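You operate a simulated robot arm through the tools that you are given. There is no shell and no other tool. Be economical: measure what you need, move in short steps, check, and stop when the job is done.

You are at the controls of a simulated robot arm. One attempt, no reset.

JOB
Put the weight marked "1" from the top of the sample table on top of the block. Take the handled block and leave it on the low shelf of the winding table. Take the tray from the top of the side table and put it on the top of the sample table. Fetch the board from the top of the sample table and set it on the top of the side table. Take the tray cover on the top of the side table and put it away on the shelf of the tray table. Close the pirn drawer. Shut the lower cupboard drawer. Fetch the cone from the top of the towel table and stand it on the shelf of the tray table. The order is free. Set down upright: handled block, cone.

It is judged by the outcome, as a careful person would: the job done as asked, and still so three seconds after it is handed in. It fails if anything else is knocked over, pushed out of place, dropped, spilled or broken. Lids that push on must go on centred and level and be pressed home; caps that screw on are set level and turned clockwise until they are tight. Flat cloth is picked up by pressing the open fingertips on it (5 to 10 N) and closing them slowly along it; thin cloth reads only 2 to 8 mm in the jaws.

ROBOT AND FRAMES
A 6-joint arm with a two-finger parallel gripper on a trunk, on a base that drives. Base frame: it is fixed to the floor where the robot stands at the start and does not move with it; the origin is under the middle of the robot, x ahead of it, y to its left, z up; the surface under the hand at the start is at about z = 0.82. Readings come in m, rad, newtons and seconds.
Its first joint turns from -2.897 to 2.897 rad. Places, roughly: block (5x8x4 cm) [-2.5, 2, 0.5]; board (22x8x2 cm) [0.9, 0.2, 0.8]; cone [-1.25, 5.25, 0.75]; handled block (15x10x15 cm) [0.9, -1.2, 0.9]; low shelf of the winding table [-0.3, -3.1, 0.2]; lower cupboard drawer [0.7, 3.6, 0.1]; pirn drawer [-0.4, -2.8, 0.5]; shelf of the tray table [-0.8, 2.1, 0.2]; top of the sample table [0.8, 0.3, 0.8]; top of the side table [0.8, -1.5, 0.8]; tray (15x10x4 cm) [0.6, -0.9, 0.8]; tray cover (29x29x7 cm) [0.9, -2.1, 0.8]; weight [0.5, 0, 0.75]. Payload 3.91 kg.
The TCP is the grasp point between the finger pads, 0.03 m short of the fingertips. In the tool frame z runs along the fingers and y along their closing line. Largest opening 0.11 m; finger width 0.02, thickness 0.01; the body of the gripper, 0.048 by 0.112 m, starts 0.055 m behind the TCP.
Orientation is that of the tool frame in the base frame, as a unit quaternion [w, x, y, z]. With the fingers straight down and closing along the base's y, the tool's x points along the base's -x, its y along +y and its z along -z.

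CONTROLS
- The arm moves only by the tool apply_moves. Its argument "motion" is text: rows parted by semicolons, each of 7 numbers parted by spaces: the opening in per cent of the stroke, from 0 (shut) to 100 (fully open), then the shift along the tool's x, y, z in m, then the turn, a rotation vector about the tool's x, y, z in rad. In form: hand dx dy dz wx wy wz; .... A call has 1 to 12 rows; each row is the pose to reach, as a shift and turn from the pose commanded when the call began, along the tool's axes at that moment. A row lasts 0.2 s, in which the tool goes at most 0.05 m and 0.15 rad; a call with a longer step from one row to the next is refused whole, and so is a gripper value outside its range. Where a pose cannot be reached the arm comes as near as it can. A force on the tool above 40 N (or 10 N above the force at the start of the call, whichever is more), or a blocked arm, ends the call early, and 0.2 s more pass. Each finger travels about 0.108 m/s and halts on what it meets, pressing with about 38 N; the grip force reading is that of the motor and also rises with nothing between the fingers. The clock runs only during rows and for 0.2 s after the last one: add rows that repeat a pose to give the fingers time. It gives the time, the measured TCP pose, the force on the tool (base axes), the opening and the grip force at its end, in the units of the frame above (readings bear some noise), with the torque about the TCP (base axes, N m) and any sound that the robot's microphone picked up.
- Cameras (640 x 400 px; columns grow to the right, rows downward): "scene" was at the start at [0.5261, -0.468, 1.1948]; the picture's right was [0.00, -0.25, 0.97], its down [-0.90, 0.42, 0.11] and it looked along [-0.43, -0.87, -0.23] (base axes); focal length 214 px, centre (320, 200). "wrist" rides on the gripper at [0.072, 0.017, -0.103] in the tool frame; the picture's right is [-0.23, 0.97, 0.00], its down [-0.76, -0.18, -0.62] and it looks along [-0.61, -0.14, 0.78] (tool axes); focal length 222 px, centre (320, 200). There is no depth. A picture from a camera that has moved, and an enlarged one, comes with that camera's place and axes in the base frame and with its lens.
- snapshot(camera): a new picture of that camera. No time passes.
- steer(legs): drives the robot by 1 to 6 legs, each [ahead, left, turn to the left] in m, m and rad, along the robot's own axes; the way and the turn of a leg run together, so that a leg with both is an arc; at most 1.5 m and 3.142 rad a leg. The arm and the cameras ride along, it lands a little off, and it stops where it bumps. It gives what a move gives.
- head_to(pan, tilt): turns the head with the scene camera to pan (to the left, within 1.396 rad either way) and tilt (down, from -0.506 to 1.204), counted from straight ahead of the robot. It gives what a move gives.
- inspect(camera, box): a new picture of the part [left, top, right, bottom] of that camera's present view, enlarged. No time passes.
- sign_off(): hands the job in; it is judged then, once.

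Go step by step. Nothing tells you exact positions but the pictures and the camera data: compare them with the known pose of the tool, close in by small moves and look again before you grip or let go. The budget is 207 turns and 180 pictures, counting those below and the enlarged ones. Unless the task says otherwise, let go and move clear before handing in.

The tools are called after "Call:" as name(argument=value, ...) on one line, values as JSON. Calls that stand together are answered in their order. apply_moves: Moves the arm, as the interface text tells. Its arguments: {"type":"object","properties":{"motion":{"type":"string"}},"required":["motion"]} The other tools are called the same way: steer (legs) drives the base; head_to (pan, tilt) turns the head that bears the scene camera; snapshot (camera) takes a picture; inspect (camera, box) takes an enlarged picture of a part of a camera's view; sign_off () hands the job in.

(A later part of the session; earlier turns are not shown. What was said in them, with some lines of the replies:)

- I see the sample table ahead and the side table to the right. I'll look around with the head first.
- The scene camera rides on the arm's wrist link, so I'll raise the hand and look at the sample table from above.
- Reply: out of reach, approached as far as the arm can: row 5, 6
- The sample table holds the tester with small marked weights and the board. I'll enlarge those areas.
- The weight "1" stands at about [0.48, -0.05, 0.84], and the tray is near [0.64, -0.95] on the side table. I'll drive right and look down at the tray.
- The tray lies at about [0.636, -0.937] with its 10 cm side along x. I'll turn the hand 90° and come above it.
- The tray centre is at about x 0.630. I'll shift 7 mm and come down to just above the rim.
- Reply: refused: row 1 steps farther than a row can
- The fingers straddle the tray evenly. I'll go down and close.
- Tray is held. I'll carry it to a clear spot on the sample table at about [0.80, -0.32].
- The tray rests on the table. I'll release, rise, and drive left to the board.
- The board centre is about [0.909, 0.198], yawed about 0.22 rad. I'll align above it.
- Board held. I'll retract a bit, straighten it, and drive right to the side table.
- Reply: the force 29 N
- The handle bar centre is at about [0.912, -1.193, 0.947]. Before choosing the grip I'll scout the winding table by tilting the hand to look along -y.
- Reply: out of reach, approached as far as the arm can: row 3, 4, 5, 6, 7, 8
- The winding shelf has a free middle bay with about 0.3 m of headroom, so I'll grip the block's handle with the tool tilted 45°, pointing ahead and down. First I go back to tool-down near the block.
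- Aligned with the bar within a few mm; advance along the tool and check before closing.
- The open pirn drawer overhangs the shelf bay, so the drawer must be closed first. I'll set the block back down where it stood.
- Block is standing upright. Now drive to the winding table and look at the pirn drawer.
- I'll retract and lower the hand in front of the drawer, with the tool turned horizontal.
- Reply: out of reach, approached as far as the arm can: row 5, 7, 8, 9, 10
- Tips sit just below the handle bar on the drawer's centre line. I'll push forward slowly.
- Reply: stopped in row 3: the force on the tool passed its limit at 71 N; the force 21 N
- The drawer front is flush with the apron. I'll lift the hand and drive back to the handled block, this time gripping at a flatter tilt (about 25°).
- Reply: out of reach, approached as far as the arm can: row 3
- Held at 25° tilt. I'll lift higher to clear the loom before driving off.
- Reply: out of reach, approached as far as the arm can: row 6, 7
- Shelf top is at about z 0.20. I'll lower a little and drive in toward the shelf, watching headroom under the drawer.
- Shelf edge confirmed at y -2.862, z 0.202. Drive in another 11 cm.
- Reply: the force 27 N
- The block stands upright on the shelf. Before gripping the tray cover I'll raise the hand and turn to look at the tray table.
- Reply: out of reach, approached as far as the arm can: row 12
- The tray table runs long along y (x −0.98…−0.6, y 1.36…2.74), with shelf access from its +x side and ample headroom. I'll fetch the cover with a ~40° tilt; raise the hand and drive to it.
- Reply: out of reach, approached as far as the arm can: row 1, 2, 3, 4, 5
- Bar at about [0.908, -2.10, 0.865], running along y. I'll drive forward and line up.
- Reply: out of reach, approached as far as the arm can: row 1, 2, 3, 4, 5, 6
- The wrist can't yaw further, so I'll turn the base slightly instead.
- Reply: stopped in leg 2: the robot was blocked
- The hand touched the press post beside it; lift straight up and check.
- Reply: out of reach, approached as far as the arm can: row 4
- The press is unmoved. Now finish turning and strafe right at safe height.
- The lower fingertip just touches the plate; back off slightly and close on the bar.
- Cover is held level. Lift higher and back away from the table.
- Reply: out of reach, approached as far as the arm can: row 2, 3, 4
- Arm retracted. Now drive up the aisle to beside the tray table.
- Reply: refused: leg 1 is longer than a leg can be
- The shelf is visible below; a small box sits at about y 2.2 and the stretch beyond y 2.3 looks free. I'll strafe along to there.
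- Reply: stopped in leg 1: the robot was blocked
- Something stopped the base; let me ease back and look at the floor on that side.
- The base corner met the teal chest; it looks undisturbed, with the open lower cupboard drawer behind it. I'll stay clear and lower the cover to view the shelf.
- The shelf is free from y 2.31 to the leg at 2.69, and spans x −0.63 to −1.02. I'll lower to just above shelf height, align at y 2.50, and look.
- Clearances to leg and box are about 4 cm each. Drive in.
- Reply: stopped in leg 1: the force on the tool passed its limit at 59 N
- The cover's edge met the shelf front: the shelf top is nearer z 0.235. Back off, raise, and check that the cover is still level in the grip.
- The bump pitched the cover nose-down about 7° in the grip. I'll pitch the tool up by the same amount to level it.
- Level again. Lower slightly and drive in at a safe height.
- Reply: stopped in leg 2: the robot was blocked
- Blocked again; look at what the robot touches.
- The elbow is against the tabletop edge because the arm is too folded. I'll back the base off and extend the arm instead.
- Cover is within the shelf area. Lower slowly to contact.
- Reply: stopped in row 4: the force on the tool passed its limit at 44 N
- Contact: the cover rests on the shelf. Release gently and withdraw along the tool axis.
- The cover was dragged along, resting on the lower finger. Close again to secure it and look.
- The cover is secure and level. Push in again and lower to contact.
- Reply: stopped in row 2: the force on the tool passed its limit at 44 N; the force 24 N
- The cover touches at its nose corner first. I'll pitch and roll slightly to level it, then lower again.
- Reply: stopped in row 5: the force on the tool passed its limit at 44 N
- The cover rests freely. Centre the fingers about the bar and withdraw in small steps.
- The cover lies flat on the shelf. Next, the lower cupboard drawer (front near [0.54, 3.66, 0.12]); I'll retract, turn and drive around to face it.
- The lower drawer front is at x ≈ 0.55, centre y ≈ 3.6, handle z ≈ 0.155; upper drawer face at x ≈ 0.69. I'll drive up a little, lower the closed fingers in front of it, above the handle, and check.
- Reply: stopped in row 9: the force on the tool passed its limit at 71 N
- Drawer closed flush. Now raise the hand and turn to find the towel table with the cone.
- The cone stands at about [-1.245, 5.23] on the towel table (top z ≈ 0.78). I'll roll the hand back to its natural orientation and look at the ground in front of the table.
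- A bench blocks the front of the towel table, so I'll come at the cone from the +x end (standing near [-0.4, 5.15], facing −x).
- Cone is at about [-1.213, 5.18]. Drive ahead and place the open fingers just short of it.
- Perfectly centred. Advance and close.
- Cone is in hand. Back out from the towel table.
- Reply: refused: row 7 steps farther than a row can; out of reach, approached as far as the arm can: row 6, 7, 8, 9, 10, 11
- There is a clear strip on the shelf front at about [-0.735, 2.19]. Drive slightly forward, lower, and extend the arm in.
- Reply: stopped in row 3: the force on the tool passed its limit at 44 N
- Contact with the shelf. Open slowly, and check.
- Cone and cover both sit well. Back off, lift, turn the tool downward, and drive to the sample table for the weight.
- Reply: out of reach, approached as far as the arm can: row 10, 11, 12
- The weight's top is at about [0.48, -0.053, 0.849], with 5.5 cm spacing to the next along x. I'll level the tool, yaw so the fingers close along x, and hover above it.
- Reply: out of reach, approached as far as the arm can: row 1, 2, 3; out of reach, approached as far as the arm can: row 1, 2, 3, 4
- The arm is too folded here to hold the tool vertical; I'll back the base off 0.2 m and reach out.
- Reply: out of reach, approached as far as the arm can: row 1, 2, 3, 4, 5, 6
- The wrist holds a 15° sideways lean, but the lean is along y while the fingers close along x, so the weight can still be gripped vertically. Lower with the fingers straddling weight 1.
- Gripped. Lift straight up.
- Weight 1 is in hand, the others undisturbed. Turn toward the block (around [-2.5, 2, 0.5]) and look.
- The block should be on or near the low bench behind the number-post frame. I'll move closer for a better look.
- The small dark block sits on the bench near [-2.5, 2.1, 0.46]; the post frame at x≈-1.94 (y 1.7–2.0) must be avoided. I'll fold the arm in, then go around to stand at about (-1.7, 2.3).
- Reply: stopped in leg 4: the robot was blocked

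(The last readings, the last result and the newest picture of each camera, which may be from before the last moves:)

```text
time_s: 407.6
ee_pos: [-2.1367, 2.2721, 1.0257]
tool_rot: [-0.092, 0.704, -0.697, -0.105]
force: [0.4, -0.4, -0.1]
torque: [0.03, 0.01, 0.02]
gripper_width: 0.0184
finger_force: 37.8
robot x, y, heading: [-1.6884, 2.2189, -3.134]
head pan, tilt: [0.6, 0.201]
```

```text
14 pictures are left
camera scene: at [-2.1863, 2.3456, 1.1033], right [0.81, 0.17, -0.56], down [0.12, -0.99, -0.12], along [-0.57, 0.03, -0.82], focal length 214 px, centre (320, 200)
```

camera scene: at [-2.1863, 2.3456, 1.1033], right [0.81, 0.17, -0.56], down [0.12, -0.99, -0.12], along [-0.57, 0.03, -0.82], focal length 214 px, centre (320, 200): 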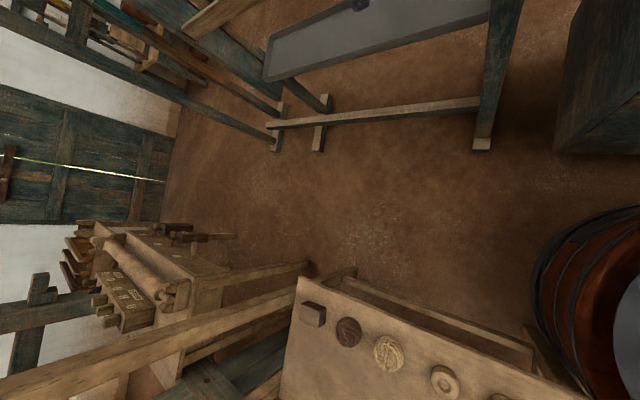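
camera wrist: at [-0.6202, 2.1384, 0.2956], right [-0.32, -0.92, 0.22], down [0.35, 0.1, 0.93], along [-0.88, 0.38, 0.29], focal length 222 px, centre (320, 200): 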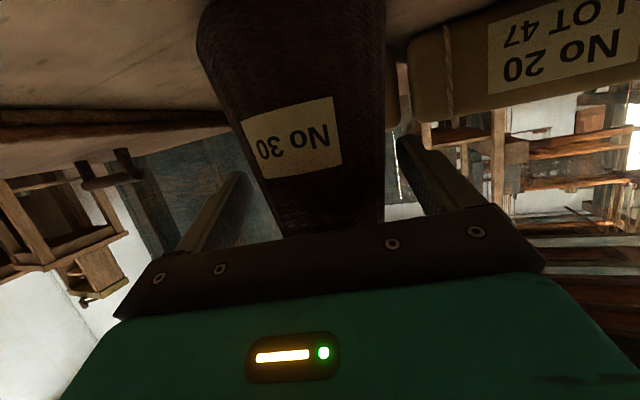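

I can see the small brick-like block at about [-2.57, 1.99] at the far corner of the bench. Ease the base back off the bench and bring the weight toward it.

Call:
steer(legs=[[-0.02, 0, 0]])

Call:
apply_moves(motion="5 0.0274 0.0312 0.0162 0 0 0; 5 0.0548 0.0624 0.0324 0 0 0; 5 0.0822 0.0936 0.0486 0 0 0; 5 0.1096 0.1248 0.0648 0 0 0; 5 0.137 0.156 0.081 0 0 0; 5 0.1644 0.1872 0.0972 0 0 0; 5 0.1918 0.2184 0.1134 0 0 0; 5 0.2192 0.2496 0.1296 0 0 0; 5 0.2466 0.2808 0.1458 0 0 0; 5 0.274 0.312 0.162 0 0 0")

Call:
head_to(pan=0.2, tilt=0.3)

Call:
snapshot(camera="scene")

```text
time_s: 408.4
ee_pos: [-2.1178, 2.273, 1.0262]
tool_rot: [-0.093, 0.704, -0.697, -0.105]
force: [0.6, -0.3, 0.2]
torque: [0.0, -0.01, -0.01]
gripper_width: 0.0181
finger_force: 37.9
robot x, y, heading: [-1.6673, 2.2186, -3.134]
head pan, tilt: [0.6, 0.201]
```

```text
time_s: 410.6
ee_pos: [-2.4297, 2.0513, 0.7983]
tool_rot: [-0.091, 0.704, -0.697, -0.106]
force: [0.3, -0.8, 0.5]
torque: [-0.01, 0.07, -0.03]
gripper_width: 0.0182
finger_force: 37.8
robot x, y, heading: [-1.6664, 2.2204, -3.132]
head pan, tilt: [0.6, 0.201]
```

```text
time_s: 411.5
ee_pos: [-2.4287, 2.0504, 0.7983]
tool_rot: [-0.093, 0.703, -0.697, -0.106]
force: [0.5, 0.3, -0.1]
torque: [0.0, -0.02, -0.04]
gripper_width: 0.0179
finger_force: 38.6
robot x, y, heading: [-1.6651, 2.2181, -3.135]
head pan, tilt: [0.201, 0.3]
```

```text
13 pictures are left
camera scene: at [-2.4454, 2.1188, 0.859], right [0.98, 0.07, -0.21], down [0.07, -1.0, 0.01], along [-0.21, -0.03, -0.98], focal length 214 px, centre (320, 200)
```

scene: 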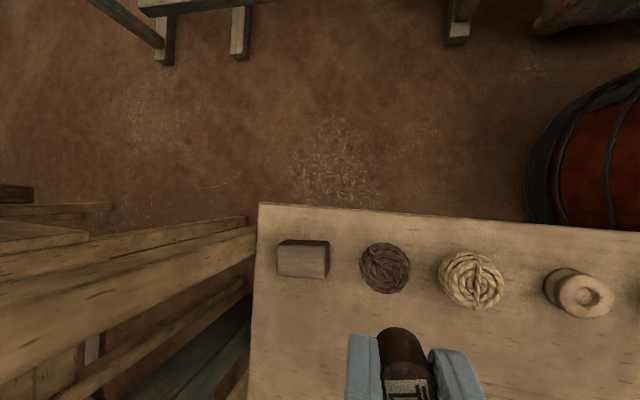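

Call:
apply_moves(motion="5 0.02 0.0274 0.0254 0 0 0; 5 0.04 0.0548 0.0508 0 0 0; 5 0.06 0.0822 0.0763 0 0 0; 5 0.08 0.1096 0.1017 0 0 0; 5 0.08 0.1096 0.1017 0 0 0")

Call:
head_to(pan=0, tilt=0.4)

Call:
snapshot(camera="scene")

```text
time_s: 412.7
ee_pos: [-2.54, 2.0005, 0.681]
tool_rot: [-0.093, 0.704, -0.696, -0.106]
force: [0.1, 0.5, -0.1]
torque: [0.01, -0.02, 0.02]
gripper_width: 0.0181
finger_force: 38.6
robot x, y, heading: [-1.6676, 2.2178, -3.132]
head pan, tilt: [0.201, 0.3]
```

```text
time_s: 413.4
ee_pos: [-2.5398, 2.0002, 0.6802]
tool_rot: [-0.093, 0.703, -0.697, -0.106]
force: [0.0, 0.0, -0.2]
torque: [-0.03, 0.01, 0.01]
gripper_width: 0.0179
finger_force: 37.7
robot x, y, heading: [-1.6671, 2.2177, -3.128]
head pan, tilt: [0.0, 0.4]
```

```text
12 pictures are left
camera scene: at [-2.5379, 2.0605, 0.7373], right [1.0, 0.01, -0.02], down [0.01, -0.99, 0.12], along [-0.02, -0.12, -0.99], focal length 214 px, centre (320, 200)
```

scene: 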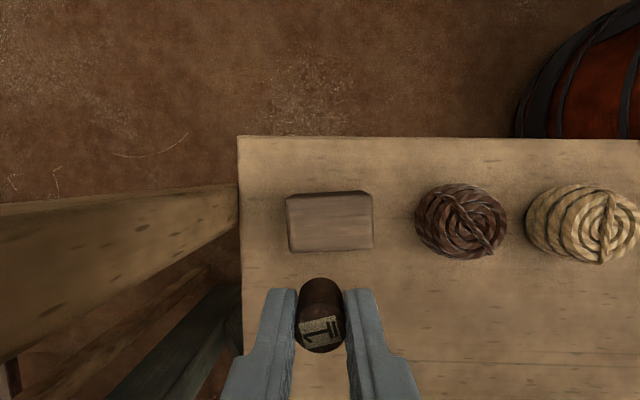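

The block top is at z ≈ 0.538, centre [-2.532, 2.013]. Position the weight over it, about 2 cm above.

Call:
apply_moves(motion="5 0.0055 -0.0032 0.0261 0 0 0; 5 0.0109 -0.0063 0.0522 0 0 0; 5 0.0163 -0.0095 0.0783 0 0 0; 5 0.0163 -0.0095 0.0783 0 0 0")

Call:
snapshot(camera="scene")

Call:
snapshot(camera="wrist")

```text
time_s: 414.4
ee_pos: [-2.5324, 2.0062, 0.6012]
tool_rot: [-0.094, 0.703, -0.697, -0.105]
force: [-0.1, 0.5, -0.5]
torque: [0.02, 0.03, -0.01]
gripper_width: 0.0181
finger_force: 37.4
robot x, y, heading: [-1.6646, 2.2136, -3.131]
head pan, tilt: [0.0, 0.4]
```

```text
11 pictures are left
camera scene: at [-2.5305, 2.0665, 0.6577], right [1.0, 0.01, -0.02], down [0.01, -0.99, 0.12], along [-0.02, -0.12, -0.99], focal length 214 px, centre (320, 200)
```

scene: 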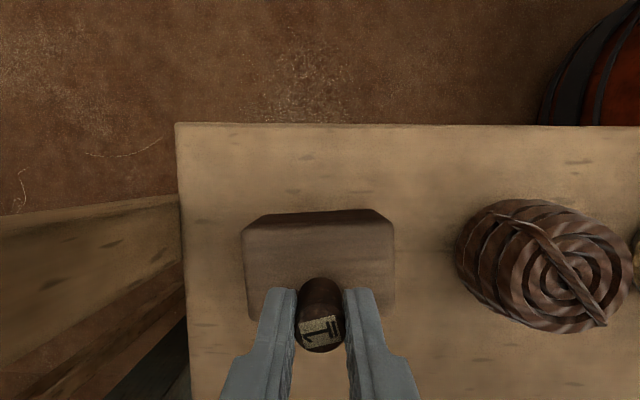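

```text
10 pictures are left
camera wrist: at [-2.5471, 1.9084, 0.6805], right [-0.98, 0.21, 0.08], down [0.18, 0.56, 0.81], along [0.12, 0.8, -0.59], focal length 222 px, centre (320, 200)
```

wrist: 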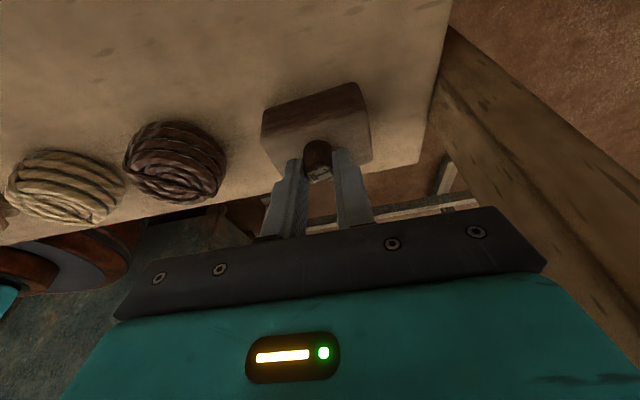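

Call:
apply_moves(motion="5 0.0022 0 0.0077 0 0 0; 5 0.0036 0 0.0125 0 0 0; 5 0.0041 0 0.0144 0 0 0; 5 0.0047 0 0.0163 0 0 0; 5 0.0047 0 0.0163 0 0 0")

```text
time_s: 415.2
ee_pos: [-2.534, 2.0067, 0.5923]
tool_rot: [-0.089, 0.703, -0.698, -0.107]
force: [1.7, -0.4, 14.1]
torque: [0.01, -0.16, -0.06]
gripper_width: 0.0182
finger_force: 38.1
robot x, y, heading: [-1.6682, 2.2201, -3.137]
head pan, tilt: [0.0, 0.4]
stopped in row 3: the force on the tool passed its limit at 44 N (the readings are from after the stop); the commanded pose is now the measured one
```

Contact: the weight stands on the block. Check, then open slowly.

Call:
snapshot(camera="scene")

Call:
apply_moves(motion="16 0 0 0 0 0 0; 20 0 0 0 0 0 0; 26 0 0 0 0 0 0; 32 0 0 0 0 0 0; 32 0 0 0 0 0 0")

Call:
snapshot(camera="scene")

```text
9 pictures are left
camera scene: at [-2.5311, 2.0662, 0.6481], right [1.0, 0.01, -0.02], down [0.01, -0.99, 0.12], along [-0.02, -0.12, -0.99], focal length 214 px, centre (320, 200)
```

scene: 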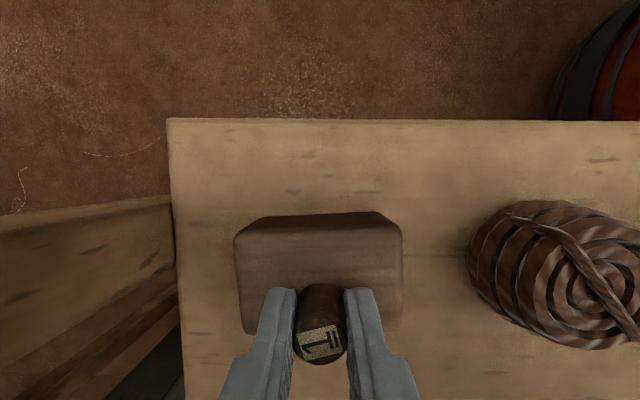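

```text
time_s: 416.4
ee_pos: [-2.5338, 2.0068, 0.5919]
tool_rot: [-0.09, 0.703, -0.697, -0.106]
force: [-8.1, 0.3, 29.2]
torque: [-0.05, -0.24, 0.01]
gripper_width: 0.0306
finger_force: 0.1
robot x, y, heading: [-1.6658, 2.2194, -3.135]
head pan, tilt: [0.0, 0.4]
```

```text
8 pictures are left
camera scene: at [-2.5309, 2.0664, 0.6478], right [1.0, 0.01, -0.02], down [0.02, -0.99, 0.12], along [-0.02, -0.12, -0.99], focal length 214 px, centre (320, 200)
```

scene: 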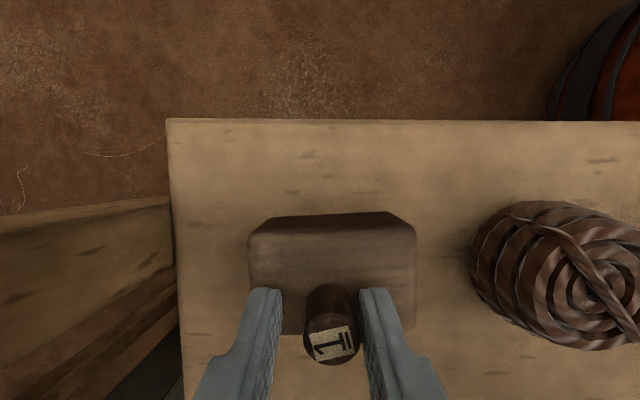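

A fingertip presses on the block; ease up a few mm, centre on the weight, then rise slowly.

Call:
apply_moves(motion="30 -0.0011 0 -0.0038 0 0 0; 32 -0.0011 -0.003 -0.0038 0 0 0; 40 -0.0022 -0.003 -0.0077 0 0 0; 40 -0.0041 -0.003 -0.0144 0 0 0; 40 -0.0055 -0.003 -0.0192 0 0 0")

Call:
snapshot(camera="scene")

```text
time_s: 417.6
ee_pos: [-2.5299, 2.0066, 0.6085]
tool_rot: [-0.091, 0.704, -0.696, -0.106]
force: [0.7, -0.5, 0.0]
torque: [0.01, -0.03, 0.0]
gripper_width: 0.044
finger_force: 0.1
robot x, y, heading: [-1.6641, 2.2183, -3.128]
head pan, tilt: [0.0, 0.4]
```

```text
7 pictures are left
camera scene: at [-2.5275, 2.0664, 0.666], right [1.0, 0.01, -0.02], down [0.02, -0.99, 0.12], along [-0.02, -0.12, -0.99], focal length 214 px, centre (320, 200)
```

scene: 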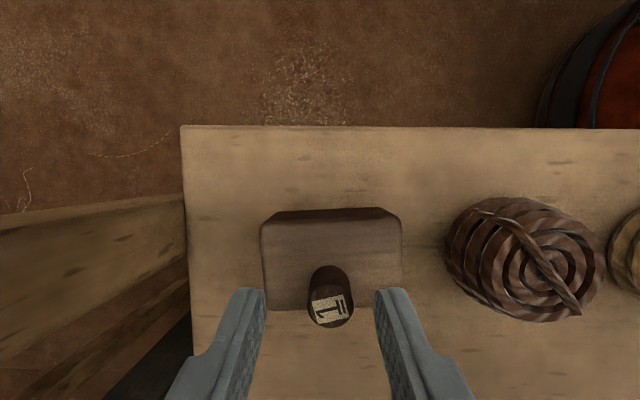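

The weight stands on the block. Rise clear and verify.

Call:
apply_moves(motion="50 -0.0083 0 -0.0288 0 0 0; 50 -0.0166 0 -0.0576 0 0 0; 50 -0.029 0 -0.1 0 0 0; 50 -0.0414 0 -0.144 0 0 0; 50 -0.0552 0 -0.192 0 0 0; 50 -0.069 0 -0.24 0 0 0; 50 -0.0828 0 -0.288 0 0 0")

Call:
snapshot(camera="scene")

```text
time_s: 419.2
ee_pos: [-2.5219, 2.0071, 0.9093]
tool_rot: [-0.092, 0.703, -0.696, -0.11]
force: [-0.4, -0.3, -1.2]
torque: [0.03, -0.02, 0.03]
gripper_width: 0.055
finger_force: 0.1
robot x, y, heading: [-1.6661, 2.219, -3.134]
head pan, tilt: [0.0, 0.4]
```

```text
6 pictures are left
camera scene: at [-2.5203, 2.0666, 0.9661], right [1.0, 0.01, -0.02], down [0.02, -0.99, 0.11], along [-0.02, -0.11, -0.99], focal length 214 px, centre (320, 200)
```

scene: 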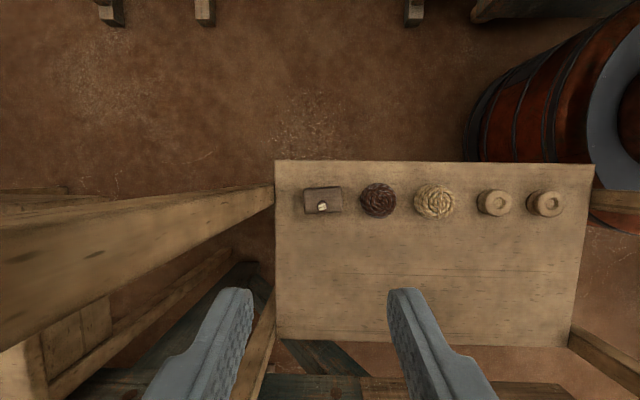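

Weight 1 stands on the block with everything around it in place, and the hand is clear. All eight parts are done, so I'm handing in.

Call:
sign_off()

```text
The job is handed in.
```

I've handed in the job with all eight tasks done. The last pictures I took of each place showed the objects where you asked, with the handled block and the cone standing upright.

There were some contacts along the way that could matter to the judging:
- **Press:** the hand brushed the post of the press on the side table. It looked unmoved in the next picture.
- **Teal chest and bench:** the base bumped the chest near the cupboard, and later the bench that holds the block. Both looked undisturbed.
- **Tray table:** my arm pushed against the edge of its top while I was placing the tray cover. I didn't check whether the table shifted.
- **Tray cover:** its edge hit the shelf on the way in, and the first release dragged it partway back out. It now lies flat on the shelf.
- **Block:** a fingertip slid it about 7 mm when I let go of the weight. The weight is still standing on it near the middle.
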